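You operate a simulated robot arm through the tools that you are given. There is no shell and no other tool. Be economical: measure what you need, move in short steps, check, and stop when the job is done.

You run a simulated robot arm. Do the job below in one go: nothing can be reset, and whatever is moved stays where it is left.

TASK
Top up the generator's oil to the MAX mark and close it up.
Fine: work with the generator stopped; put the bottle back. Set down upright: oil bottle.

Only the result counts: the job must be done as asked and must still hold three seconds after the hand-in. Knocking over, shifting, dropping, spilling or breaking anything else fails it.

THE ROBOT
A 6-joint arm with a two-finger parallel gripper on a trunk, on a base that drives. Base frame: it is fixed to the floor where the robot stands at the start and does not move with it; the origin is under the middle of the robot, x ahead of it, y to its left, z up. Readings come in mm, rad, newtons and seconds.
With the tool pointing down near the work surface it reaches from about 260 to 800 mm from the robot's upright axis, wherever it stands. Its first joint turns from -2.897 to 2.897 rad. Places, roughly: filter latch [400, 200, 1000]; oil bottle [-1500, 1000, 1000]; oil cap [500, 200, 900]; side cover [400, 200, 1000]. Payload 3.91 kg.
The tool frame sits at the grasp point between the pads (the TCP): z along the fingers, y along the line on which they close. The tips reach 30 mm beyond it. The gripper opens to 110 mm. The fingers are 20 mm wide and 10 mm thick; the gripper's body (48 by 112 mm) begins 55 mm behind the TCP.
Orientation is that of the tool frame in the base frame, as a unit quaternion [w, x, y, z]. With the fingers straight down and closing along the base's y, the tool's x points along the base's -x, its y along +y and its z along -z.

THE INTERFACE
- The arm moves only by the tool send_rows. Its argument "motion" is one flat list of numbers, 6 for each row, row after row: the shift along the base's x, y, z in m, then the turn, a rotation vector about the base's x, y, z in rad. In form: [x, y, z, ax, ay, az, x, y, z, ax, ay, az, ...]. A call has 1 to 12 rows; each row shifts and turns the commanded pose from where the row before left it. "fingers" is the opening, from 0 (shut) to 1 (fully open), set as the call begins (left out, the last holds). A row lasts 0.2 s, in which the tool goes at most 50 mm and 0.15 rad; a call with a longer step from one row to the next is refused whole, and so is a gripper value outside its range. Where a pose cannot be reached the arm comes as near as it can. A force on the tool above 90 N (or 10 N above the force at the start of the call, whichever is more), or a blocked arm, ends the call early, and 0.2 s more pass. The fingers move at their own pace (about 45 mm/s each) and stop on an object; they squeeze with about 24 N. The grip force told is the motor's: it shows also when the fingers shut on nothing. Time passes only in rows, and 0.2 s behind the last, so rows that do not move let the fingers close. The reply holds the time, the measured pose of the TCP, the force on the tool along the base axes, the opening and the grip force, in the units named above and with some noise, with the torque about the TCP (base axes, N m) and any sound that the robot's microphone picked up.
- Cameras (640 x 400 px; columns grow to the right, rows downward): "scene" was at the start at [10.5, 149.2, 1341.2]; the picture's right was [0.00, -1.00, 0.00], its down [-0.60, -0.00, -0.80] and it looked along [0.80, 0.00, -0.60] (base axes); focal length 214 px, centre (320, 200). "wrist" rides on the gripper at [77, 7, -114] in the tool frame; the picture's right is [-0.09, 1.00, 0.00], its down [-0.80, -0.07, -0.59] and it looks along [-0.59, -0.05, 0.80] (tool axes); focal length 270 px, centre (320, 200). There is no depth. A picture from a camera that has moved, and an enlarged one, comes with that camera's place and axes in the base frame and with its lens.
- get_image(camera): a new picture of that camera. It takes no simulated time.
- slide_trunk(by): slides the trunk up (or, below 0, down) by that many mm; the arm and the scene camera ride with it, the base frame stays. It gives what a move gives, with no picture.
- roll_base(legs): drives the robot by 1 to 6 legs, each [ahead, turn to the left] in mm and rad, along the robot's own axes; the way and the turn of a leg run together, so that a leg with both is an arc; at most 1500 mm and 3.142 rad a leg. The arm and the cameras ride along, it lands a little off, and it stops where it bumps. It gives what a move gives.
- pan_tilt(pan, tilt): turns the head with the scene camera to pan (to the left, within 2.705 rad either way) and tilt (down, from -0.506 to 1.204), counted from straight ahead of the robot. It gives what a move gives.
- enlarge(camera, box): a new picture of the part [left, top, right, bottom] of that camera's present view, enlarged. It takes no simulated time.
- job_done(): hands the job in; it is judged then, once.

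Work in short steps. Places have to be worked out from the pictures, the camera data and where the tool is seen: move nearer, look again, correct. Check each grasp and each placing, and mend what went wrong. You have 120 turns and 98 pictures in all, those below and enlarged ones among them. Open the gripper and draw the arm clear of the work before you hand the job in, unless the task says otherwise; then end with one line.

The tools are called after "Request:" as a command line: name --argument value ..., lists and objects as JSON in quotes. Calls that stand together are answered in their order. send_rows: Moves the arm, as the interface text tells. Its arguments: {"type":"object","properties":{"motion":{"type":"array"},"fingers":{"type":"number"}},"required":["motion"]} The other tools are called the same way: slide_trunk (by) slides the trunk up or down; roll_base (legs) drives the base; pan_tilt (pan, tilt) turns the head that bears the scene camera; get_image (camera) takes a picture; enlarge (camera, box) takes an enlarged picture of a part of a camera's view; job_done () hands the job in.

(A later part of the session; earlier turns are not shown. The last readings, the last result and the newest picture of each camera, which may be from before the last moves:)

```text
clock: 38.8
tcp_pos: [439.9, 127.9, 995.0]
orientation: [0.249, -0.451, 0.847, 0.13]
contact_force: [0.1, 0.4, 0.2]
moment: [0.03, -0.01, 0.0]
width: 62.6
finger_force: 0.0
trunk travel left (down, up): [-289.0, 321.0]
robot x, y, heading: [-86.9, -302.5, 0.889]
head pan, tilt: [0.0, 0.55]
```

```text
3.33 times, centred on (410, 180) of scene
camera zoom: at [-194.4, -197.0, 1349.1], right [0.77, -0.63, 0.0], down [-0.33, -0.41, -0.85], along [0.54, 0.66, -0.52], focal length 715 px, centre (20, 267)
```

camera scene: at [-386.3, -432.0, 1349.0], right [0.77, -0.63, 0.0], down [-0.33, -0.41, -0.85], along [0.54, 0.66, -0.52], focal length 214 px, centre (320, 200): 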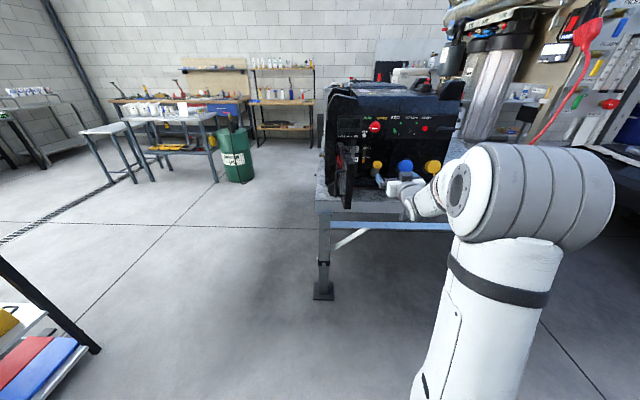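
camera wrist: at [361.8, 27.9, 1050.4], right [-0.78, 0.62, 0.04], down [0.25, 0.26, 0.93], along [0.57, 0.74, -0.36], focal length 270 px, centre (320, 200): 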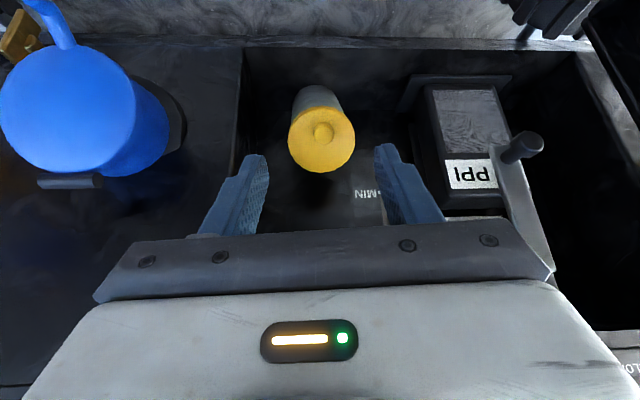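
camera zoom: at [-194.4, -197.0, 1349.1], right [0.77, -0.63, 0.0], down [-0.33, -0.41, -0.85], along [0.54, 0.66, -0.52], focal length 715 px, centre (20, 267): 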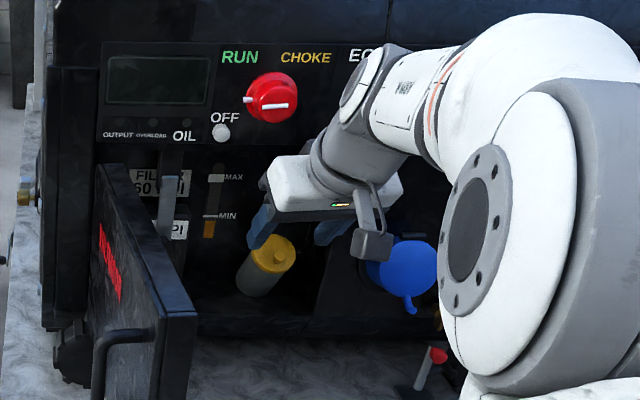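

Centred. Descend the last ~40 mm and close.

Request:
send_rows --motion '[0.0054, 0.0098, -0.018, 0, 0, 0, 0.0054, 0.0098, -0.018, 0, 0, 0]'

Request:
get_image --camera "wrist"

```text
clock: 39.4
tcp_pos: [448.8, 148.6, 959.7]
orientation: [0.248, -0.45, 0.848, 0.129]
contact_force: [-0.2, 0.1, -0.2]
moment: [0.01, 0.01, -0.02]
width: 62.9
finger_force: 0.0
trunk travel left (down, up): [-289.0, 321.0]
robot x, y, heading: [-90.5, -302.1, 0.887]
head pan, tilt: [0.0, 0.55]
```

```text
55 pictures are left
camera wrist: at [371.8, 48.6, 1014.8], right [-0.78, 0.62, 0.04], down [0.25, 0.26, 0.93], along [0.57, 0.74, -0.36], focal length 270 px, centre (320, 200)
```

wrist: 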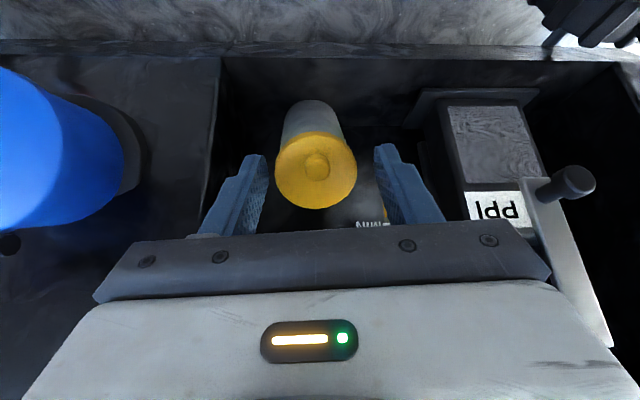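

Cap face is 19 mm beyond the TCP, tips 11 mm past it and centred. Go 3 mm deeper and close.

Request:
send_rows --motion '[0.001, 0.0014, -0.003, 0, 0, 0, 0, 0, 0, 0, 0, 0, 0, 0, 0, 0, 0, 0, 0, 0, 0, 0, 0, 0]' --fingers 0

Request:
get_image --camera "wrist"

```text
clock: 40.4
tcp_pos: [452.1, 148.1, 958.2]
orientation: [0.25, -0.449, 0.848, 0.13]
contact_force: [13.5, -11.4, 10.5]
moment: [-0.38, -0.92, -1.18]
width: 46.6
finger_force: 44.8
trunk travel left (down, up): [-289.0, 321.0]
robot x, y, heading: [-89.3, -303.5, 0.885]
head pan, tilt: [0.0, 0.55]
```

```text
54 pictures are left
camera wrist: at [374.2, 47.6, 1012.9], right [-0.78, 0.62, 0.04], down [0.25, 0.25, 0.93], along [0.57, 0.74, -0.35], focal length 270 px, centre (320, 200)
```

wrist: 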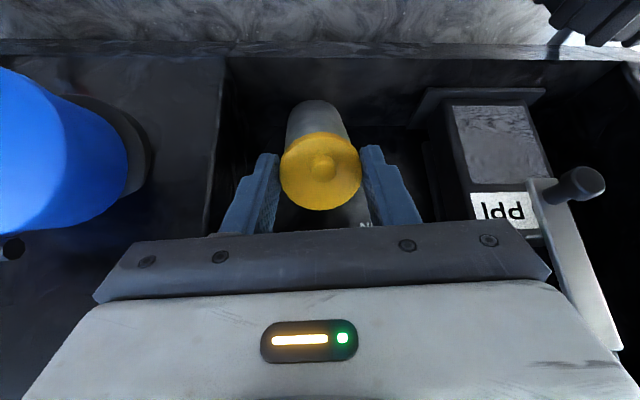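

Gripped (46.6 mm). Twist counter-clockwise about the cap axis, watching torque.

Request:
send_rows --motion '[0.0016, -0.0013, 0, -0.037, -0.0533, 0.101, 0, 0, 0, -0.037, -0.0533, 0.101, 0, 0, 0, -0.037, -0.0533, 0.101]'

Request:
get_image --camera "wrist"

```text
clock: 41.2
tcp_pos: [452.2, 140.4, 954.2]
orientation: [0.264, -0.594, 0.756, 0.083]
contact_force: [-14.7, -58.2, -11.3]
moment: [-1.15, 1.69, -3.06]
width: 49.9
finger_force: 44.4
trunk travel left (down, up): [-289.0, 321.0]
robot x, y, heading: [-89.4, -303.6, 0.884]
head pan, tilt: [0.0, 0.55]
```

```text
53 pictures are left
camera wrist: at [397.8, 26.9, 1012.2], right [-0.92, 0.36, -0.14], down [0.01, 0.4, 0.91], along [0.38, 0.84, -0.38], focal length 270 px, centre (320, 200)
```

wrist: 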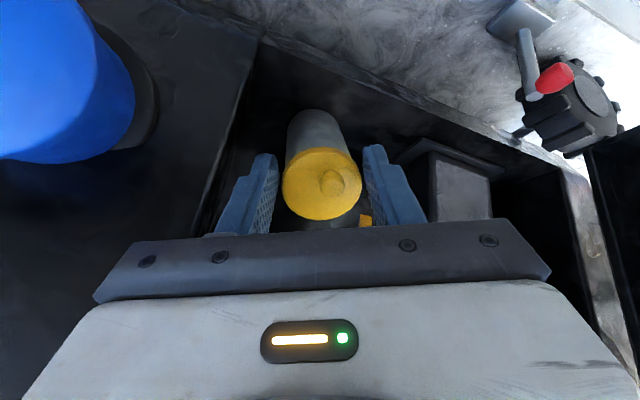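

Width grew and the knob shifted off-centre, suggesting my axis tilt is off. Zoom before deciding.

Request:
enlarge --camera "wrist" --box '[240, 90, 400, 240]'

Request:
enlarge --camera "scene" --box '[360, 140, 440, 210]'

```text
2.67 times, centred on (320, 165) of wrist
camera zoom: at [397.8, 26.9, 1012.2], right [-0.92, 0.36, -0.14], down [0.01, 0.4, 0.91], along [0.38, 0.84, -0.38], focal length 721 px, centre (320, 293)
```

zoom: 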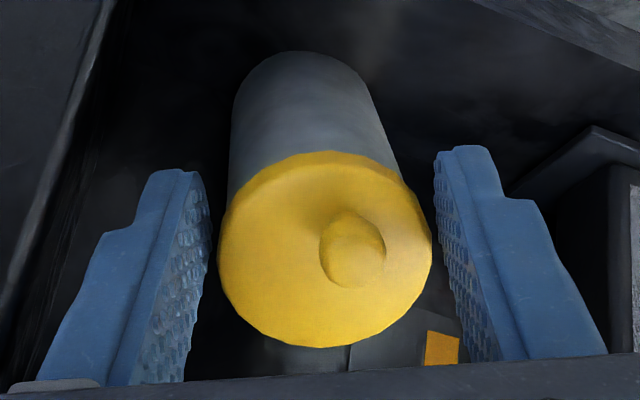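

```text
5.71 times, centred on (400, 175) of scene
camera zoom: at [-195.7, -203.9, 1349.2], right [0.77, -0.63, 0.0], down [-0.33, -0.4, -0.85], along [0.54, 0.66, -0.52], focal length 1226 px, centre (-137, 343)
```

zoom: 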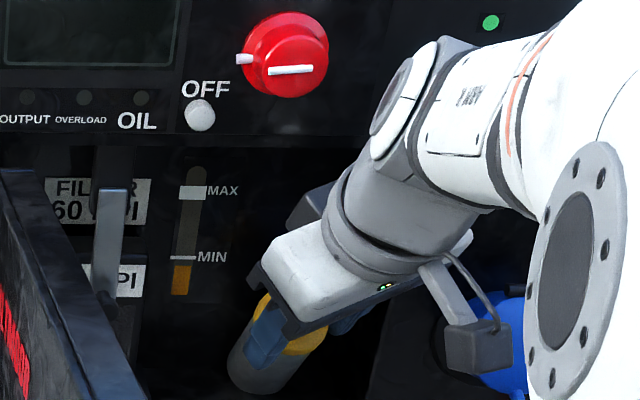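

The camera block on the wrist has swung against the blue socket cap — that's the force. Rotate back, and test a gentle pull along the axis.

Request:
send_rows --motion '[0, 0.003, 0.002, 0.037, 0.0533, -0.101, 0, 0.003, 0.002, 0.037, 0.0533, -0.101, 0, 0.002, 0, 0.037, 0.0533, -0.101, 0, 0, 0, 0, 0, 0]'

Request:
send_rows --motion '[-0.0016, -0.0022, 0.0042, 0, 0, 0, -0.0016, -0.0022, 0.0042, 0, 0, 0]'

Request:
enlarge --camera "wrist" --box '[240, 90, 400, 240]'

```text
clock: 42.2
tcp_pos: [451.0, 150.9, 959.1]
orientation: [0.247, -0.451, 0.848, 0.128]
contact_force: [-18.9, -46.0, -15.5]
moment: [-6.72, -3.25, -3.59]
width: 52.0
finger_force: 45.0
trunk travel left (down, up): [-289.0, 321.0]
robot x, y, heading: [-89.0, -301.2, 0.884]
head pan, tilt: [0.0, 0.55]
```

```text
clock: 42.8
tcp_pos: [449.9, 151.9, 960.8]
orientation: [0.243, -0.45, 0.85, 0.129]
contact_force: [-6.4, -19.8, -57.6]
moment: [0.09, -5.8, -4.82]
width: 53.1
finger_force: 45.2
trunk travel left (down, up): [-289.0, 321.0]
robot x, y, heading: [-87.7, -300.4, 0.88]
head pan, tilt: [0.0, 0.55]
```

```text
2.67 times, centred on (320, 165) of wrist
camera zoom: at [374.0, 51.3, 1016.6], right [-0.78, 0.62, 0.05], down [0.27, 0.26, 0.93], along [0.56, 0.74, -0.37], focal length 721 px, centre (320, 293)
```

zoom: 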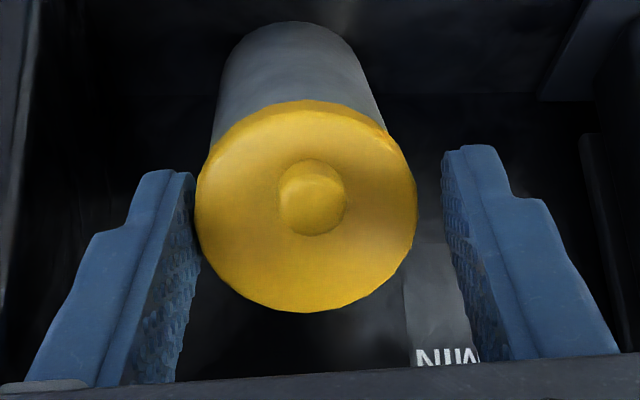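

The grip is off-centre (from my compensation) and the gripper body's right corner meets the panel when twisting CCW. Open, back off along the axis, and pre-roll clockwise so the CCW twist has room.

Request:
send_rows --motion '[0, 0, 0, 0, 0, 0, 0, 0, 0, 0, 0, 0, -0.0062, -0.0089, 0.0169, 0, 0, 0, -0.0062, -0.0089, 0.0169, 0, 0, 0]' --fingers 0.57

Request:
send_rows --motion '[0, 0, 0, 0.044, 0.0634, -0.1204, 0, 0, 0, 0.044, 0.0634, -0.1204, 0, 0, 0, 0.044, 0.0634, -0.1204, 0, 0, 0, 0.044, 0.0634, -0.1204, 0, 0, 0, 0.044, 0.0634, -0.1204, 0, 0, 0, 0.044, 0.0634, -0.1204, 0, 0, 0, 0.044, 0.0634, -0.1204]'

Request:
get_image --camera "wrist"

Request:
enlarge --camera "scene" --box '[340, 120, 480, 240]'

```text
clock: 43.8
tcp_pos: [436.1, 131.5, 1003.3]
orientation: [0.25, -0.45, 0.847, 0.133]
contact_force: [-0.9, -0.4, -0.4]
moment: [0.02, 0.01, -0.02]
width: 62.6
finger_force: 0.0
trunk travel left (down, up): [-289.0, 321.0]
robot x, y, heading: [-85.0, -303.0, 0.888]
head pan, tilt: [0.0, 0.55]
```

```text
clock: 45.4
tcp_pos: [461.4, -2.4, 900.0]
orientation: [0.161, 0.003, 0.955, 0.248]
contact_force: [-0.6, 0.2, 0.3]
moment: [0.03, 0.0, -0.02]
width: 62.8
finger_force: 0.1
out of reach, approached as far as the arm can: row 3, 4, 5, 6, 7
trunk travel left (down, up): [-289.0, 321.0]
robot x, y, heading: [-86.6, -300.8, 0.889]
head pan, tilt: [0.0, 0.55]
```

```text
49 pictures are left
camera wrist: at [351.7, -43.0, 975.0], right [0.01, 0.87, 0.5], down [0.58, -0.41, 0.7], along [0.81, 0.28, -0.51], focal length 270 px, centre (320, 200)
```

wrist: 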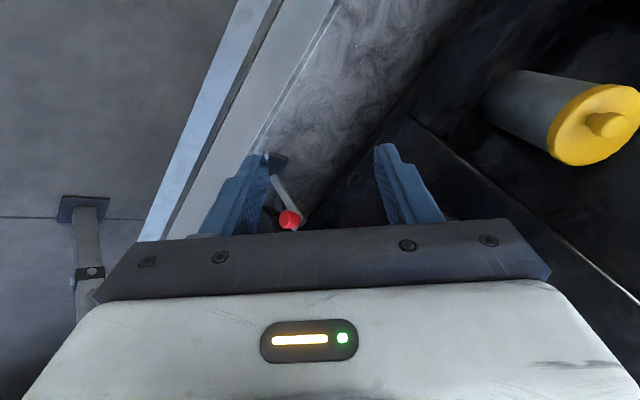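

```text
3.33 times, centred on (410, 180) of scene
camera zoom: at [-194.9, -197.2, 1349.0], right [0.78, -0.63, 0.0], down [-0.33, -0.41, -0.85], along [0.54, 0.66, -0.52], focal length 715 px, centre (20, 267)
```

zoom: 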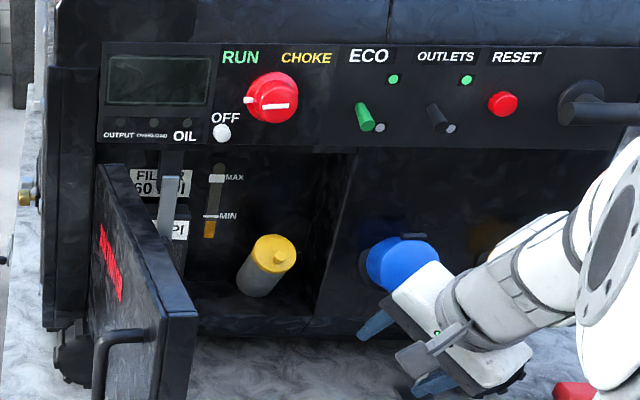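

Out of wrist range clockwise — the arm sagged to the right. Reverse that rotation to come back along the same path.

Request:
send_rows --motion '[0, 0, 0, -0.044, -0.0634, 0.1204, 0, 0, 0, -0.044, -0.0634, 0.1204, 0, 0, 0, -0.044, -0.0634, 0.1204, 0, 0, 0, -0.044, -0.0634, 0.1204, 0, 0, 0, -0.044, -0.0634, 0.1204]'

Request:
enlarge --camera "scene" --box '[340, 120, 480, 240]'

```text
clock: 46.6
tcp_pos: [461.7, -2.2, 899.7]
orientation: [0.228, -0.326, 0.903, 0.163]
contact_force: [-0.3, -0.5, -0.3]
moment: [0.01, 0.0, 0.01]
width: 62.7
finger_force: 0.0
trunk travel left (down, up): [-289.0, 321.0]
robot x, y, heading: [-86.5, -300.4, 0.887]
head pan, tilt: [0.0, 0.55]
```

```text
3.33 times, centred on (410, 180) of scene
camera zoom: at [-194.7, -197.4, 1349.1], right [0.77, -0.63, 0.0], down [-0.33, -0.41, -0.85], along [0.54, 0.66, -0.52], focal length 715 px, centre (20, 267)
```

zoom: 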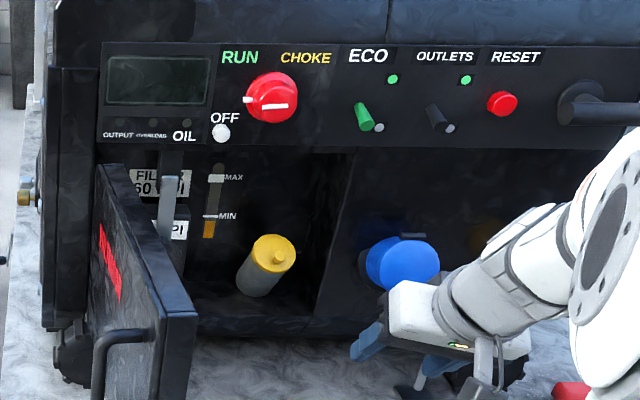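

It rolled in place beside the blue cap. Back straight off 80 mm, then up, then across to in front of the filler, flattening pitch to ~42°.

Request:
send_rows --motion '[-0.0253, -0.031, 0, 0, 0, 0, -0.0253, -0.031, 0, 0, 0, 0, 0, 0, 0.04, 0, 0, 0, 0, 0, 0.04, 0, 0, 0, -0.0155, 0.0126, 0.02, 0.07, -0.057, 0, -0.0217, 0.0177, 0, 0.07, -0.057, 0, -0.0217, 0.0177, 0, 0.07, -0.057, 0, -0.0217, 0.0177, 0, 0, 0, 0]'

Request:
get_image --camera "wrist"

Request:
enlarge --camera "scene" --box '[340, 120, 480, 240]'

```text
clock: 48.4
tcp_pos: [329.2, 0.7, 999.0]
orientation: [0.337, -0.311, 0.859, 0.228]
contact_force: [-0.2, -0.5, -0.8]
moment: [-0.03, 0.02, 0.01]
width: 62.7
finger_force: 0.0
trunk travel left (down, up): [-289.0, 321.0]
robot x, y, heading: [-88.0, -302.6, 0.89]
head pan, tilt: [0.0, 0.55]
```

```text
46 pictures are left
camera wrist: at [230.4, -92.1, 1022.0], right [-0.63, 0.73, 0.25], down [0.25, -0.1, 0.96], along [0.73, 0.67, -0.12], focal length 270 px, centre (320, 200)
```

wrist: 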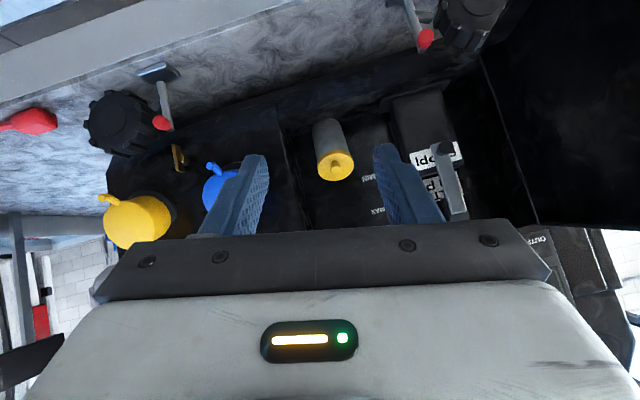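

```text
3.33 times, centred on (410, 180) of scene
camera zoom: at [-194.8, -197.5, 1349.1], right [0.77, -0.63, 0.0], down [-0.33, -0.4, -0.85], along [0.54, 0.66, -0.52], focal length 715 px, centre (20, 267)
```

zoom: 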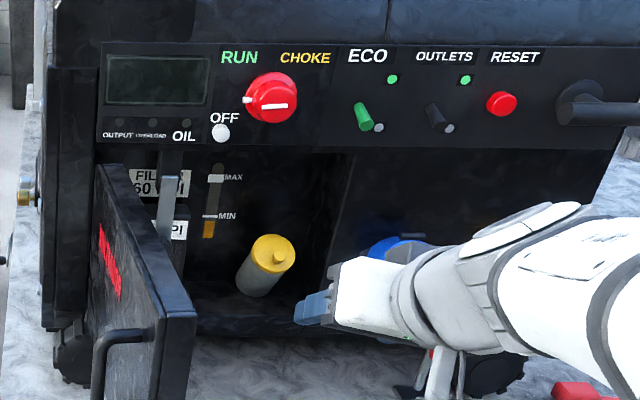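

Pitch now 42°, roll slightly clockwise. Move to 60 mm short of the cap.

Request:
send_rows --motion '[0.0308, 0.0357, -0.001, 0, 0, 0, 0.0308, 0.0357, -0.001, 0, 0, 0, 0.0308, 0.0357, -0.001, 0, 0, 0]'

Request:
get_image --camera "wrist"

```text
clock: 49.2
tcp_pos: [422.6, 109.4, 996.7]
orientation: [0.337, -0.312, 0.859, 0.229]
contact_force: [-0.7, 0.1, -0.5]
moment: [0.0, 0.0, 0.01]
width: 62.6
finger_force: 0.0
trunk travel left (down, up): [-289.0, 321.0]
robot x, y, heading: [-88.8, -301.1, 0.89]
head pan, tilt: [0.0, 0.55]
```

```text
44 pictures are left
camera wrist: at [323.7, 15.6, 1019.1], right [-0.63, 0.73, 0.25], down [0.25, -0.1, 0.96], along [0.73, 0.67, -0.12], focal length 270 px, centre (320, 200)
```

wrist: 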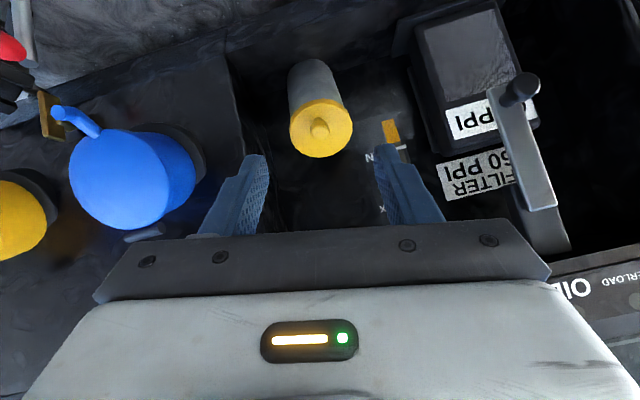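

Cap is at tool (2,1.5,70): advance 53 mm and close.

Request:
send_rows --motion '[0.0105, 0.0161, -0.0183, 0, 0, 0, 0.0105, 0.0161, -0.0183, 0, 0, 0, 0, 0, 0, 0, 0, 0]'

Request:
send_rows --motion '[0, 0, 0, 0, 0, 0, 0, 0, 0, 0, 0, 0, 0, 0, 0, 0, 0, 0]' --fingers 0

Request:
get_image --camera "wrist"

```text
clock: 50.0
tcp_pos: [442.7, 141.4, 961.8]
orientation: [0.337, -0.311, 0.859, 0.228]
contact_force: [0.1, 0.0, -0.1]
moment: [0.03, -0.01, -0.01]
width: 62.7
finger_force: 0.0
trunk travel left (down, up): [-289.0, 321.0]
robot x, y, heading: [-85.1, -304.0, 0.887]
head pan, tilt: [0.0, 0.55]
```

```text
clock: 50.8
tcp_pos: [444.4, 138.2, 961.0]
orientation: [0.338, -0.31, 0.859, 0.228]
contact_force: [12.2, -15.1, -3.9]
moment: [-0.55, -0.57, -0.34]
width: 47.2
finger_force: 24.5
trunk travel left (down, up): [-289.0, 321.0]
robot x, y, heading: [-86.0, -302.7, 0.885]
head pan, tilt: [0.0, 0.55]
```

```text
43 pictures are left
camera wrist: at [345.3, 46.2, 983.1], right [-0.63, 0.73, 0.25], down [0.25, -0.1, 0.96], along [0.73, 0.67, -0.12], focal length 270 px, centre (320, 200)
```

wrist: 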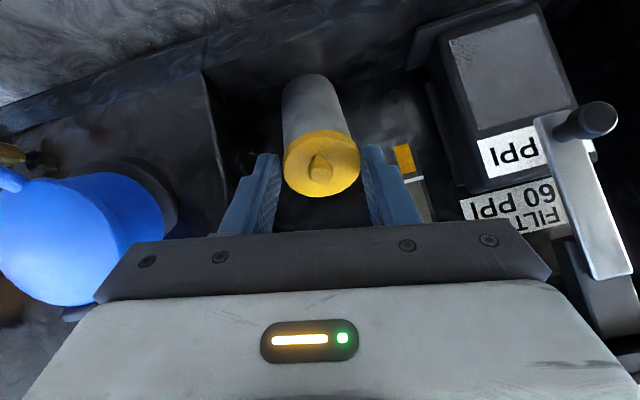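

Good grip. Twist CCW about the neck axis, 0.36 rad, and check.

Request:
send_rows --motion '[0.0005, -0.0004, 0, -0.0402, -0.0493, 0.1017, 0.0005, -0.0004, 0, -0.0402, -0.0493, 0.1017, 0.0005, -0.0004, 0, -0.0402, -0.0493, 0.1017]'

Request:
get_image --camera "wrist"

```text
clock: 51.6
tcp_pos: [447.0, 136.8, 962.4]
orientation: [0.343, -0.473, 0.787, 0.202]
contact_force: [15.2, -25.8, -2.0]
moment: [-0.47, 0.11, -1.57]
width: 45.6
finger_force: 45.0
trunk travel left (down, up): [-289.0, 321.0]
robot x, y, heading: [-88.2, -301.0, 0.895]
head pan, tilt: [0.0, 0.55]
```

```text
42 pictures are left
camera wrist: at [376.5, 20.2, 984.2], right [-0.85, 0.52, 0.06], down [0.11, 0.07, 0.99], along [0.51, 0.85, -0.12], focal length 270 px, centre (320, 200)
```

wrist: 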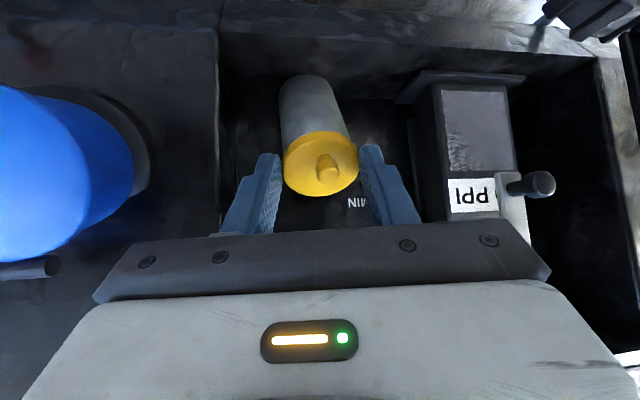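

No obstruction this time. Continue twisting.

Request:
send_rows --motion '[0.0005, -0.0004, 0, -0.0402, -0.0493, 0.1017, 0.0005, -0.0004, 0, -0.0402, -0.0493, 0.1017, 0.0005, -0.0004, 0, -0.0402, -0.0493, 0.1017]'

Request:
enlarge --camera "wrist" --box '[240, 50, 400, 240]'

Request:
enlarge --camera "scene" --box '[340, 120, 480, 240]'

```text
clock: 52.4
tcp_pos: [449.4, 134.5, 964.6]
orientation: [0.338, -0.619, 0.689, 0.167]
contact_force: [26.8, -22.8, 14.8]
moment: [0.26, -0.44, -1.63]
width: 45.6
finger_force: 44.8
trunk travel left (down, up): [-289.0, 321.0]
robot x, y, heading: [-88.2, -297.6, 0.883]
head pan, tilt: [0.0, 0.55]
```

```text
2.11 times, centred on (320, 145) of wrist
camera zoom: at [412.9, 4.9, 992.7], right [-0.96, 0.24, -0.13], down [-0.08, 0.19, 0.98], along [0.26, 0.95, -0.17], focal length 569 px, centre (320, 316)
```

zoom: 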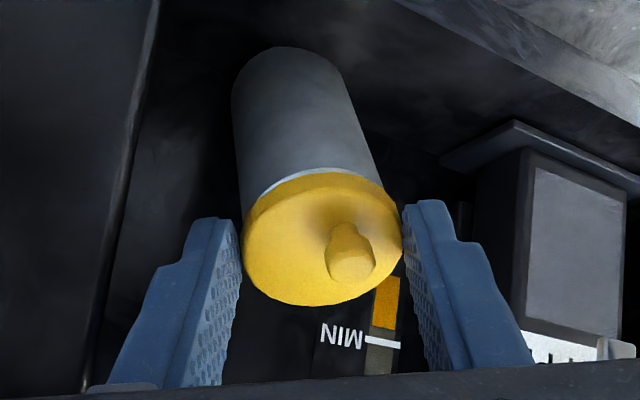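

```text
3.33 times, centred on (410, 180) of scene
camera zoom: at [-192.7, -201.2, 1349.8], right [0.77, -0.63, 0.0], down [-0.33, -0.4, -0.85], along [0.54, 0.66, -0.52], focal length 715 px, centre (20, 267)
```

zoom: 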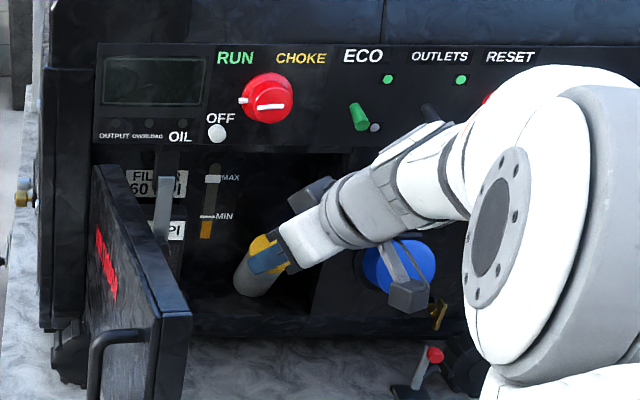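

A bright ring has opened between cap and neck: it's unscrewing. Try a gentle pull along the axis.

Request:
send_rows --motion '[-0.0017, -0.0021, 0.0042, 0, 0, 0, -0.0017, -0.0021, 0.0042, 0, 0, 0]'

Request:
enlarge --camera "wrist" --box '[240, 50, 400, 240]'

```text
clock: 53.0
tcp_pos: [448.2, 133.1, 966.4]
orientation: [0.335, -0.619, 0.69, 0.167]
contact_force: [43.8, -3.2, -2.7]
moment: [-0.47, -0.63, -1.2]
width: 45.2
finger_force: 45.0
trunk travel left (down, up): [-289.0, 321.0]
robot x, y, heading: [-88.0, -301.9, 0.887]
head pan, tilt: [0.0, 0.55]
```

```text
2.11 times, centred on (320, 145) of wrist
camera zoom: at [412.2, 3.6, 996.2], right [-0.96, 0.24, -0.12], down [-0.08, 0.2, 0.98], along [0.26, 0.95, -0.17], focal length 569 px, centre (320, 316)
```

zoom: 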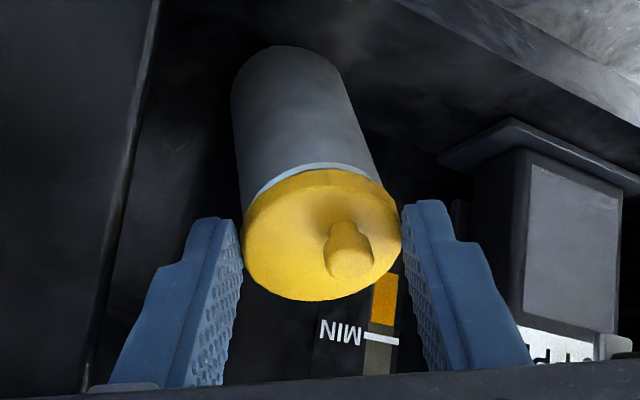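

Still on its thread. Regrip cycle: open, roll back, grip, twist again.

Request:
send_rows --motion '[0, 0, 0, 0, 0, 0, 0.0015, 0.002, -0.004, 0, 0, 0, -0.0005, 0.0004, 0, 0.0385, 0.0473, -0.0975, -0.0005, 0.0004, 0, 0.0385, 0.0473, -0.0975, -0.0005, 0.0004, 0, 0.0385, 0.0473, -0.0975, -0.0005, 0.0004, 0, 0.0385, 0.0473, -0.0975, -0.0005, 0.0004, 0, 0.0385, 0.0473, -0.0975, -0.0005, 0.0004, 0, 0.0385, 0.0473, -0.0975, -0.0005, 0.0004, 0, 0.0385, 0.0473, -0.0975]' --fingers 0.53

Request:
get_image --camera "wrist"

```text
clock: 55.0
tcp_pos: [439.7, 139.6, 966.4]
orientation: [0.334, -0.27, 0.872, 0.234]
contact_force: [-0.2, 1.1, -0.5]
moment: [-0.01, 0.0, 0.0]
width: 58.4
finger_force: 0.1
trunk travel left (down, up): [-289.0, 321.0]
robot x, y, heading: [-86.6, -304.2, 0.885]
head pan, tilt: [0.0, 0.55]
```

```text
38 pictures are left
camera wrist: at [335.4, 53.3, 988.9], right [-0.57, 0.77, 0.29], down [0.28, -0.15, 0.95], along [0.77, 0.62, -0.13], focal length 270 px, centre (320, 200)
```

wrist: 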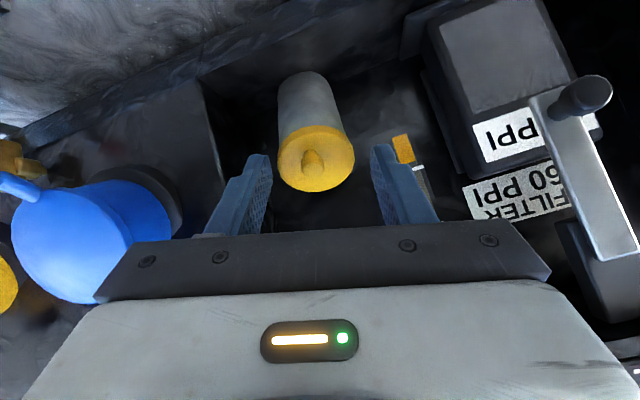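

Grip again (2 mm sideways correction) and twist 0.84 rad.

Request:
send_rows --motion '[0.0011, -0.0015, -0.0006, 0, 0, 0, 0, 0, 0, 0, 0, 0, 0.0005, -0.0004, 0, -0.0402, -0.0493, 0.1017, 0.0005, -0.0004, 0, -0.0402, -0.0493, 0.1017, 0.0005, -0.0004, 0, -0.0402, -0.0493, 0.1017, 0.0005, -0.0004, 0, -0.0402, -0.0493, 0.1017, 0.0005, -0.0004, 0, -0.0402, -0.0493, 0.1017, 0.0005, -0.0004, 0, -0.0402, -0.0493, 0.1017, 0.0005, -0.0004, 0, -0.0402, -0.0493, 0.1017]' --fingers 0

Request:
enlarge --camera "wrist" --box '[240, 50, 400, 240]'

```text
clock: 57.0
tcp_pos: [441.3, 132.2, 969.2]
orientation: [0.336, -0.635, 0.676, 0.165]
contact_force: [-34.0, -19.9, 26.9]
moment: [0.25, -0.19, -0.28]
width: 12.4
finger_force: 45.1
trunk travel left (down, up): [-289.0, 321.0]
robot x, y, heading: [-86.6, -301.4, 0.889]
head pan, tilt: [0.0, 0.55]
```

```text
2.11 times, centred on (320, 145) of wrist
camera zoom: at [408.3, 1.9, 999.5], right [-0.97, 0.2, -0.14], down [-0.1, 0.2, 0.97], along [0.23, 0.96, -0.17], focal length 569 px, centre (320, 316)
```

zoom: 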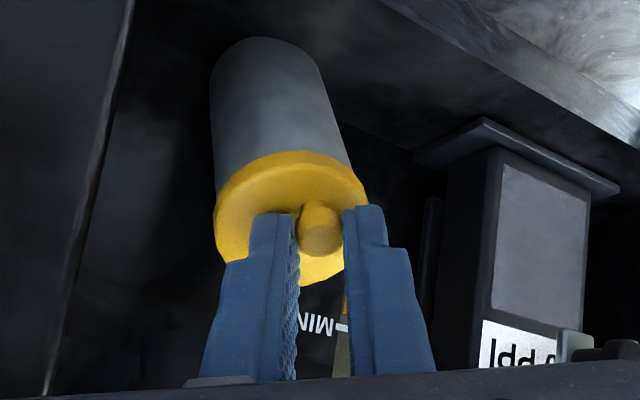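

The grip slipped to the nub because I was a few mm too far out. Open, roll back, then go deeper.

Request:
send_rows --motion '[-0.003, -0.0037, 0.0076, 0, 0, 0, 0, 0, 0, 0, 0, 0, -0.0005, 0.0004, 0, 0.0402, 0.0493, -0.1017, -0.0005, 0.0004, 0, 0.0402, 0.0493, -0.1017, -0.0005, 0.0004, 0, 0.0402, 0.0493, -0.1017, -0.0005, 0.0004, 0, 0.0402, 0.0493, -0.1017, -0.0005, 0.0004, 0, 0.0402, 0.0493, -0.1017, -0.0005, 0.0004, 0, 0.0402, 0.0493, -0.1017, -0.0005, 0.0004, 0, 0.0402, 0.0493, -0.1017]' --fingers 0.55

Request:
get_image --camera "wrist"

```text
clock: 59.0
tcp_pos: [438.3, 133.2, 973.1]
orientation: [0.334, -0.269, 0.873, 0.234]
contact_force: [-0.5, 0.2, 0.4]
moment: [-0.03, -0.01, -0.02]
width: 60.6
finger_force: 0.3
trunk travel left (down, up): [-289.0, 321.0]
robot x, y, heading: [-83.7, -303.5, 0.885]
head pan, tilt: [0.0, 0.55]
```

```text
36 pictures are left
camera wrist: at [333.7, 47.1, 996.1], right [-0.57, 0.77, 0.29], down [0.28, -0.15, 0.95], along [0.77, 0.62, -0.13], focal length 270 px, centre (320, 200)
```

wrist: 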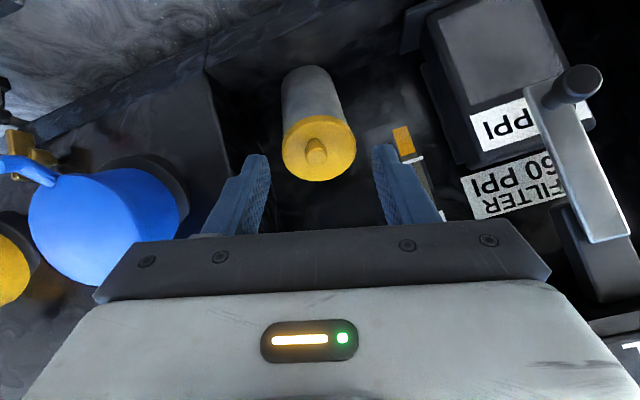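

Face is 39 mm beyond the TCP; go 24 mm deeper, close, and check.

Request:
send_rows --motion '[0.0094, 0.0133, -0.0179, 0, 0, 0, 0, 0, 0, 0, 0, 0]'

Request:
send_rows --motion '[0, 0, 0, 0, 0, 0, 0, 0, 0, 0, 0, 0, 0.0005, -0.0004, 0, -0.0402, -0.0493, 0.1017, 0.0005, -0.0004, 0, -0.0402, -0.0493, 0.1017, 0.0005, -0.0004, 0, -0.0402, -0.0493, 0.1017]' --fingers 0

Request:
enlarge --camera "wrist" --box '[240, 50, 400, 240]'

```text
clock: 59.6
tcp_pos: [449.0, 147.5, 954.0]
orientation: [0.335, -0.271, 0.872, 0.235]
contact_force: [0.5, -0.9, -0.4]
moment: [0.01, 0.0, 0.03]
width: 60.2
finger_force: 0.2
trunk travel left (down, up): [-289.0, 321.0]
robot x, y, heading: [-90.0, -300.5, 0.883]
head pan, tilt: [0.0, 0.55]
```

```text
clock: 60.8
tcp_pos: [450.2, 142.8, 953.7]
orientation: [0.34, -0.435, 0.807, 0.209]
contact_force: [-8.2, -33.4, -14.0]
moment: [-0.56, 0.87, -1.75]
width: 46.7
finger_force: 44.8
trunk travel left (down, up): [-289.0, 321.0]
robot x, y, heading: [-88.4, -300.3, 0.886]
head pan, tilt: [0.0, 0.55]
```

```text
2.11 times, centred on (320, 145) of wrist
camera zoom: at [372.0, 30.5, 975.5], right [-0.81, 0.58, 0.11], down [0.15, 0.03, 0.99], along [0.57, 0.81, -0.12], focal length 569 px, centre (320, 316)
```

zoom: 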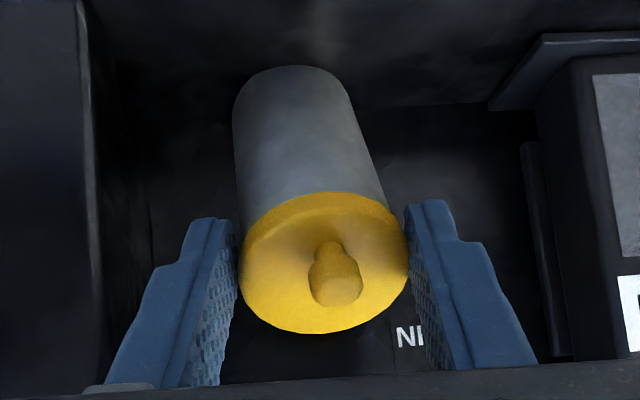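

Request:
send_rows --motion '[0.0005, -0.0004, 0, -0.0402, -0.0493, 0.1017, 0.0005, -0.0004, 0, -0.0402, -0.0493, 0.1017, 0.0005, -0.0004, 0, -0.0402, -0.0493, 0.1017, 0.0005, -0.0004, 0, -0.0402, -0.0493, 0.1017]'

Request:
enlarge --camera "wrist" --box '[240, 50, 400, 240]'

```text
clock: 61.8
tcp_pos: [453.5, 135.6, 954.1]
orientation: [0.335, -0.629, 0.682, 0.166]
contact_force: [-16.0, -57.9, -36.3]
moment: [9.97, -6.26, -7.17]
width: 51.2
finger_force: 45.4
trunk travel left (down, up): [-289.0, 321.0]
robot x, y, heading: [-87.2, -301.3, 0.882]
head pan, tilt: [0.0, 0.55]
```

```text
2.11 times, centred on (320, 145) of wrist
camera zoom: at [419.7, 5.9, 984.5], right [-0.97, 0.22, -0.14], down [-0.09, 0.2, 0.97], along [0.24, 0.95, -0.18], focal length 569 px, centre (320, 316)
```

zoom: 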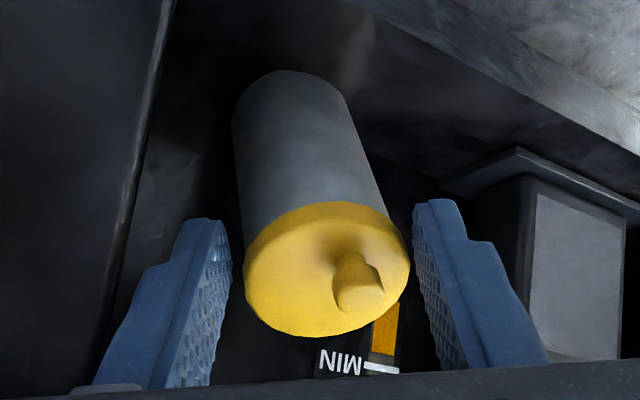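

Jammed again at this depth (body meets panel). The first shallower grip worked and even lifted ~3 mm, so go back to exactly that grip and follow the thread outward while twisting.

Request:
send_rows --motion '[0, 0, 0, 0, 0, 0, -0.007, -0.007, 0.0098, 0, 0, 0, -0.0005, 0.0004, 0, 0.0402, 0.0493, -0.1017, -0.0005, 0.0004, 0, 0.0402, 0.0493, -0.1017, -0.0005, 0.0004, 0, 0.0402, 0.0493, -0.1017, -0.0005, 0.0004, 0, 0.0402, 0.0493, -0.1017, -0.0005, 0.0004, 0, 0.0402, 0.0493, -0.1017, -0.0005, 0.0004, 0, 0.0402, 0.0493, -0.1017, -0.0005, 0.0004, 0, 0.0268, 0.0329, -0.0678]' --fingers 0.55

Request:
get_image --camera "wrist"

```text
clock: 63.8
tcp_pos: [440.2, 140.1, 963.8]
orientation: [0.336, -0.289, 0.866, 0.232]
contact_force: [0.0, 0.3, -0.2]
moment: [-0.01, 0.02, -0.01]
width: 60.2
finger_force: 0.1
trunk travel left (down, up): [-289.0, 321.0]
robot x, y, heading: [-88.1, -301.0, 0.884]
head pan, tilt: [0.0, 0.55]
```

```text
33 pictures are left
camera wrist: at [338.4, 50.8, 987.2], right [-0.6, 0.75, 0.27], down [0.27, -0.13, 0.95], along [0.75, 0.65, -0.12], focal length 270 px, centre (320, 200)
```

wrist: 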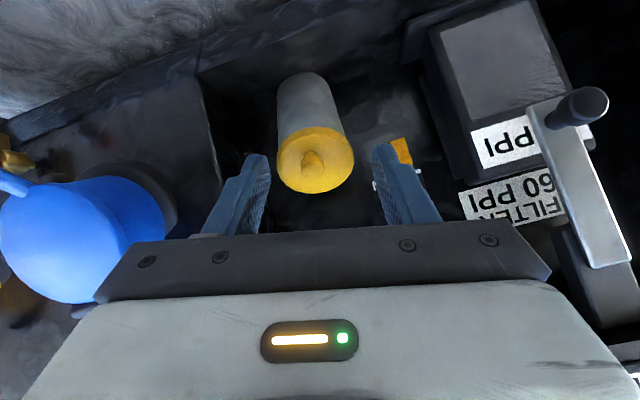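

Centre, go ~8 mm deeper, grip and twist with outward follow.

Request:
send_rows --motion '[0.007, 0.0025, -0.0063, 0, 0, 0, 0, 0, 0, 0, 0, 0]'

Request:
send_rows --motion '[0, 0, 0, 0, 0, 0, 0, 0, 0, 0, 0, 0, 0.0003, -0.0007, 0.0005, -0.0402, -0.0493, 0.1017, 0.0003, -0.0007, 0.0005, -0.0402, -0.0493, 0.1017, 0.0003, -0.0007, 0.0005, -0.0402, -0.0493, 0.1017, 0.0003, -0.0007, 0.0005, -0.0402, -0.0493, 0.1017, 0.0003, -0.0007, 0.0005, -0.0402, -0.0493, 0.1017]' --fingers 0

Request:
enlarge --camera "wrist" --box '[240, 50, 400, 240]'

```text
clock: 64.4
tcp_pos: [448.9, 141.7, 957.6]
orientation: [0.336, -0.29, 0.865, 0.232]
contact_force: [0.4, -0.5, 0.4]
moment: [0.01, -0.01, 0.0]
width: 60.8
finger_force: 0.1
trunk travel left (down, up): [-289.0, 321.0]
robot x, y, heading: [-85.3, -297.3, 0.889]
head pan, tilt: [0.0, 0.55]
```

```text
clock: 66.0
tcp_pos: [451.1, 134.5, 957.4]
orientation: [0.336, -0.555, 0.738, 0.184]
contact_force: [-7.1, -30.8, -22.2]
moment: [-0.99, 0.93, -1.69]
width: 48.3
finger_force: 45.2
trunk travel left (down, up): [-289.0, 321.0]
robot x, y, heading: [-84.4, -299.2, 0.889]
head pan, tilt: [0.0, 0.55]
```

```text
2.11 times, centred on (320, 145) of wrist
camera zoom: at [398.5, 10.0, 983.7], right [-0.93, 0.38, -0.04], down [0.02, 0.15, 0.99], along [0.38, 0.91, -0.15], focal length 569 px, centre (320, 316)
```

zoom: 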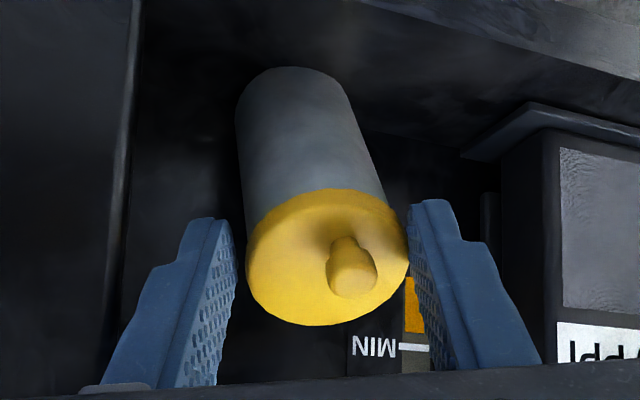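

The deeper grip catches the neck too. Return to the shallower grip that held only the cap rim.

Request:
send_rows --motion '[0, 0, 0, 0, 0, 0, -0.0048, -0.0022, 0.0023, 0, 0, 0, -0.0005, 0.0004, 0, 0.0402, 0.0493, -0.1017, -0.0005, 0.0004, 0, 0.0402, 0.0493, -0.1017, -0.0005, 0.0004, 0, 0.0402, 0.0493, -0.1017, -0.0005, 0.0004, 0, 0.0402, 0.0493, -0.1017, -0.0005, 0.0004, 0, 0.0402, 0.0493, -0.1017]' --fingers 0.55

Request:
send_rows --motion '[0, 0, 0, 0, 0, 0, 0, 0, 0, 0, 0, 0]' --fingers 0

Request:
enlarge --camera "wrist" --box '[240, 50, 400, 240]'

```text
clock: 67.6
tcp_pos: [442.9, 138.1, 963.9]
orientation: [0.336, -0.289, 0.866, 0.232]
contact_force: [0.3, -0.2, 0.6]
moment: [-0.01, 0.03, 0.02]
width: 60.7
finger_force: 0.0
trunk travel left (down, up): [-289.0, 321.0]
robot x, y, heading: [-91.5, -300.2, 0.89]
head pan, tilt: [0.0, 0.55]
```

```text
clock: 68.2
tcp_pos: [444.1, 137.7, 963.1]
orientation: [0.336, -0.289, 0.866, 0.231]
contact_force: [4.6, -6.6, -1.6]
moment: [-0.29, -0.27, -0.28]
width: 47.2
finger_force: 23.2
trunk travel left (down, up): [-289.0, 321.0]
robot x, y, heading: [-87.8, -303.2, 0.886]
head pan, tilt: [0.0, 0.55]
```

```text
2.11 times, centred on (320, 145) of wrist
camera zoom: at [341.4, 48.8, 985.2], right [-0.6, 0.75, 0.27], down [0.27, -0.13, 0.96], along [0.75, 0.65, -0.12], focal length 569 px, centre (320, 316)
```

zoom: 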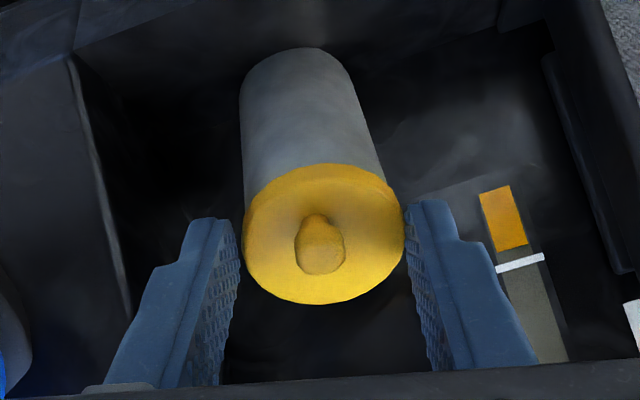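

Clean centred grip. Twist 0.84 rad following the thread outward.

Request:
send_rows --motion '[0.0003, -0.0007, 0.0006, -0.0402, -0.0493, 0.1017, 0.0003, -0.0007, 0.0006, -0.0402, -0.0493, 0.1017, 0.0003, -0.0007, 0.0006, -0.0402, -0.0493, 0.1017, 0.0003, -0.0007, 0.0006, -0.0402, -0.0493, 0.1017, 0.0003, -0.0007, 0.0006, -0.0402, -0.0493, 0.1017, 0.0003, -0.0007, 0.0006, -0.0402, -0.0493, 0.1017, 0.0003, -0.0007, 0.0006, -0.0402, -0.0493, 0.1017]'

Request:
enlarge --camera "wrist" --box '[240, 50, 400, 240]'

```text
clock: 69.8
tcp_pos: [440.4, 132.4, 969.9]
orientation: [0.334, -0.65, 0.663, 0.163]
contact_force: [-19.2, -13.2, 18.2]
moment: [0.59, -0.2, -0.12]
width: 12.3
finger_force: 45.3
trunk travel left (down, up): [-289.0, 321.0]
robot x, y, heading: [-88.6, -306.2, 0.886]
head pan, tilt: [0.0, 0.55]
```

```text
2.11 times, centred on (320, 145) of wrist
camera zoom: at [412.3, 1.4, 1001.4], right [-0.97, 0.17, -0.16], down [-0.12, 0.21, 0.97], along [0.2, 0.96, -0.18], focal length 569 px, centre (320, 316)
```

zoom: 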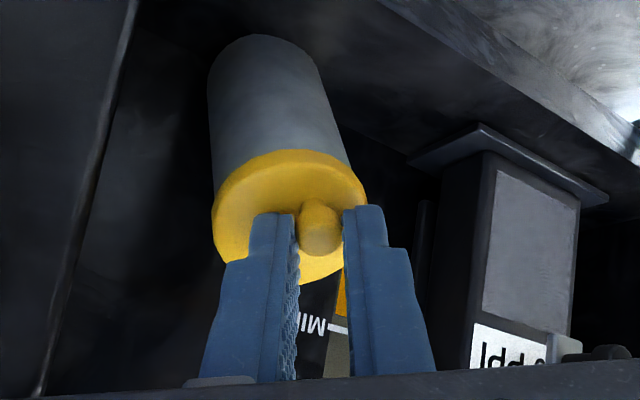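

Slid off the rim. I'll use a flatter approach (≈20° down) with pads exactly parallel to the neck axis, which also keeps the body clear of the panel. First retreat and reorient.

Request:
send_rows --motion '[0, 0, 0, 0, 0, 0, -0.007, -0.0195, 0.0215, 0, 0, 0, -0.007, -0.0195, 0.0215, 0, 0, 0, -0.0037, 0.0023, -0.0046, 0.0724, 0.0155, -0.1095, -0.0037, 0.0023, -0.0046, 0.0724, 0.0155, -0.1095, -0.0037, 0.0023, -0.0046, 0.0724, 0.0155, -0.1095, -0.0037, 0.0023, -0.0046, 0.0724, 0.0155, -0.1095]' --fingers 0.57

Request:
send_rows --motion '[-0.0037, 0.0023, -0.0046, 0.0724, 0.0155, -0.1095, -0.0037, 0.0023, -0.0046, 0.0724, 0.0155, -0.1095, -0.0037, 0.0023, -0.0046, 0.0724, 0.0155, -0.1095, -0.0037, 0.0023, -0.0046, 0.0724, 0.0155, -0.1095, -0.0037, 0.0023, -0.0046, 0.0724, 0.0155, -0.1095]'

Request:
get_image --camera "wrist"

```text
clock: 71.4
tcp_pos: [414.4, 102.7, 992.0]
orientation: [0.427, -0.428, 0.771, 0.199]
contact_force: [-0.1, 0.3, -0.5]
moment: [0.06, 0.01, -0.01]
width: 62.8
finger_force: 0.1
trunk travel left (down, up): [-289.0, 321.0]
robot x, y, heading: [-85.8, -300.3, 0.883]
head pan, tilt: [0.0, 0.55]
```

```text
clock: 72.6
tcp_pos: [398.0, 115.7, 966.6]
orientation: [0.504, -0.116, 0.825, 0.226]
contact_force: [0.1, 0.3, 0.6]
moment: [0.01, 0.01, 0.01]
width: 62.7
finger_force: 0.0
trunk travel left (down, up): [-289.0, 321.0]
robot x, y, heading: [-85.8, -296.8, 0.883]
head pan, tilt: [0.0, 0.55]
```

```text
29 pictures are left
camera wrist: at [269.4, 69.3, 945.3], right [-0.38, 0.86, 0.33], down [-0.06, -0.38, 0.92], along [0.92, 0.33, 0.2], focal length 270 px, centre (320, 200)
```

wrist: 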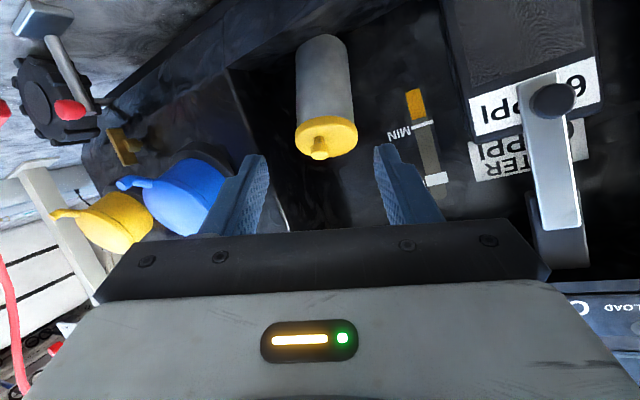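

Excellent alignment now. Advance 58 mm with small lateral correction, then close.

Request:
send_rows --motion '[0.0225, 0.0162, -0.0092, 0, 0, 0, 0.0224, 0.0161, -0.0091, 0, 0, 0, 0, 0, 0, 0, 0, 0]'

Request:
send_rows --motion '[0, 0, 0, 0, 0, 0, 0, 0, 0, 0, 0, 0, 0, 0, 0, 0, 0, 0]' --fingers 0

Request:
enlarge --camera "wrist" --box '[240, 50, 400, 240]'

```text
clock: 73.4
tcp_pos: [442.5, 148.2, 948.8]
orientation: [0.504, -0.116, 0.825, 0.226]
contact_force: [0.4, 0.5, 0.0]
moment: [-0.01, 0.01, -0.04]
width: 63.1
finger_force: 0.2
trunk travel left (down, up): [-289.0, 321.0]
robot x, y, heading: [-84.1, -300.8, 0.885]
head pan, tilt: [0.0, 0.55]
```

```text
clock: 74.2
tcp_pos: [442.9, 148.0, 949.7]
orientation: [0.506, -0.115, 0.824, 0.226]
contact_force: [0.4, -0.6, -0.2]
moment: [0.17, -0.05, 0.17]
width: 50.8
finger_force: 44.7
trunk travel left (down, up): [-289.0, 321.0]
robot x, y, heading: [-87.0, -301.9, 0.884]
head pan, tilt: [0.0, 0.55]
```

```text
2.11 times, centred on (320, 145) of wrist
camera zoom: at [314.3, 101.1, 927.6], right [-0.38, 0.86, 0.33], down [-0.06, -0.38, 0.92], along [0.92, 0.33, 0.2], focal length 569 px, centre (320, 316)
```

zoom: 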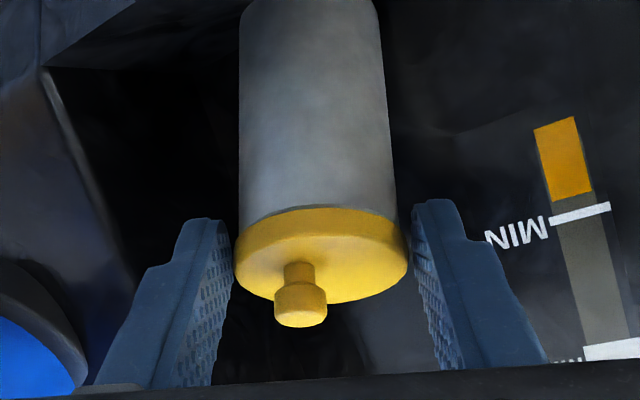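

Now a centred true-diameter grip (50.8 mm, no side force). Twist CCW about the neck axis.

Request:
send_rows --motion '[0.0007, -0.00125, -0.0003, -0.0402, -0.0493, 0.1017, 0.0008, -0.0012, -0.0002, -0.0402, -0.0493, 0.1017, 0.001, -0.0011, -0.0001, -0.0402, -0.0493, 0.1017, 0.0011, -0.001, -0.0001, -0.0402, -0.0493, 0.1017, 0.0012, -0.0009, 0, -0.0402, -0.0493, 0.1017, 0.00125, -0.0008, 0.0001, -0.0402, -0.0493, 0.1017]'

Request:
enlarge --camera "wrist" --box '[240, 50, 400, 240]'

```text
clock: 75.6
tcp_pos: [448.3, 141.6, 948.6]
orientation: [0.509, -0.447, 0.692, 0.25]
contact_force: [-0.9, 3.8, -2.6]
moment: [0.64, 1.04, -1.88]
width: 48.7
finger_force: 45.1
trunk travel left (down, up): [-289.0, 321.0]
robot x, y, heading: [-85.8, -302.0, 0.887]
head pan, tilt: [0.0, 0.55]
```

```text
2.11 times, centred on (320, 145) of wrist
camera zoom: at [381.2, 25.5, 918.0], right [-0.86, 0.51, -0.03], down [-0.16, -0.22, 0.96], along [0.48, 0.83, 0.27], focal length 569 px, centre (320, 316)
```

zoom: 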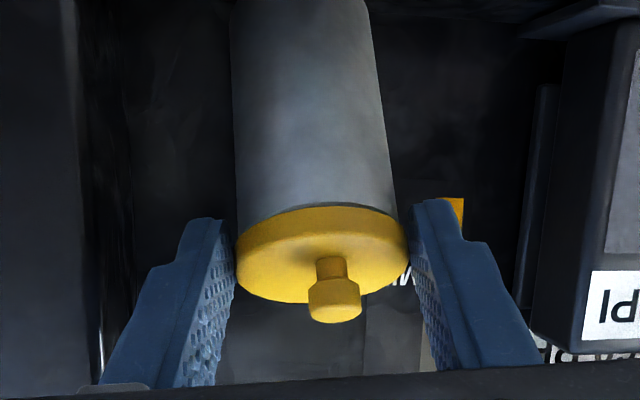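

Torque saturates and the nub stays fixed in the world: the cap doesn't turn. The nub is a pull-knob, so try a straight pull along the neck axis.

Request:
send_rows --motion '[-0.001, -0.0012, 0.0025, 0, 0, 0, -0.001, -0.0012, 0.0025, 0, 0, 0, -0.001, -0.0012, 0.0025, 0, 0, 0, -0.001, -0.0012, 0.0025, 0, 0, 0]'

Request:
enlarge --camera "wrist" --box '[240, 50, 400, 240]'

```text
clock: 76.6
tcp_pos: [450.0, 141.1, 949.9]
orientation: [0.503, -0.449, 0.695, 0.248]
contact_force: [28.9, 31.3, -42.7]
moment: [-0.4, 0.08, -0.53]
width: 49.0
finger_force: 44.8
trunk travel left (down, up): [-289.0, 321.0]
robot x, y, heading: [-86.1, -298.3, 0.888]
head pan, tilt: [0.0, 0.55]
```

```text
2.11 times, centred on (320, 145) of wrist
camera zoom: at [380.9, 25.1, 920.7], right [-0.86, 0.51, -0.03], down [-0.15, -0.21, 0.97], along [0.48, 0.84, 0.25], focal length 569 px, centre (320, 316)
```

zoom: 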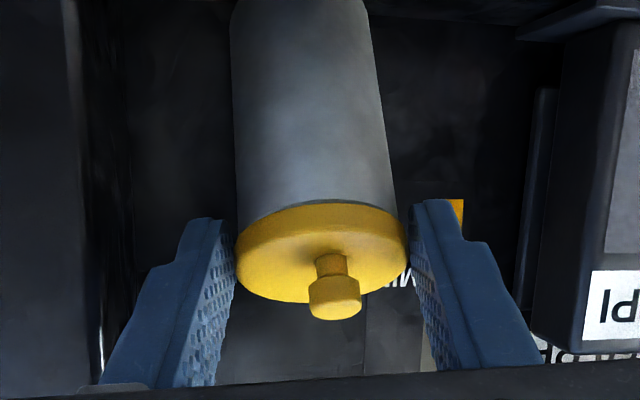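

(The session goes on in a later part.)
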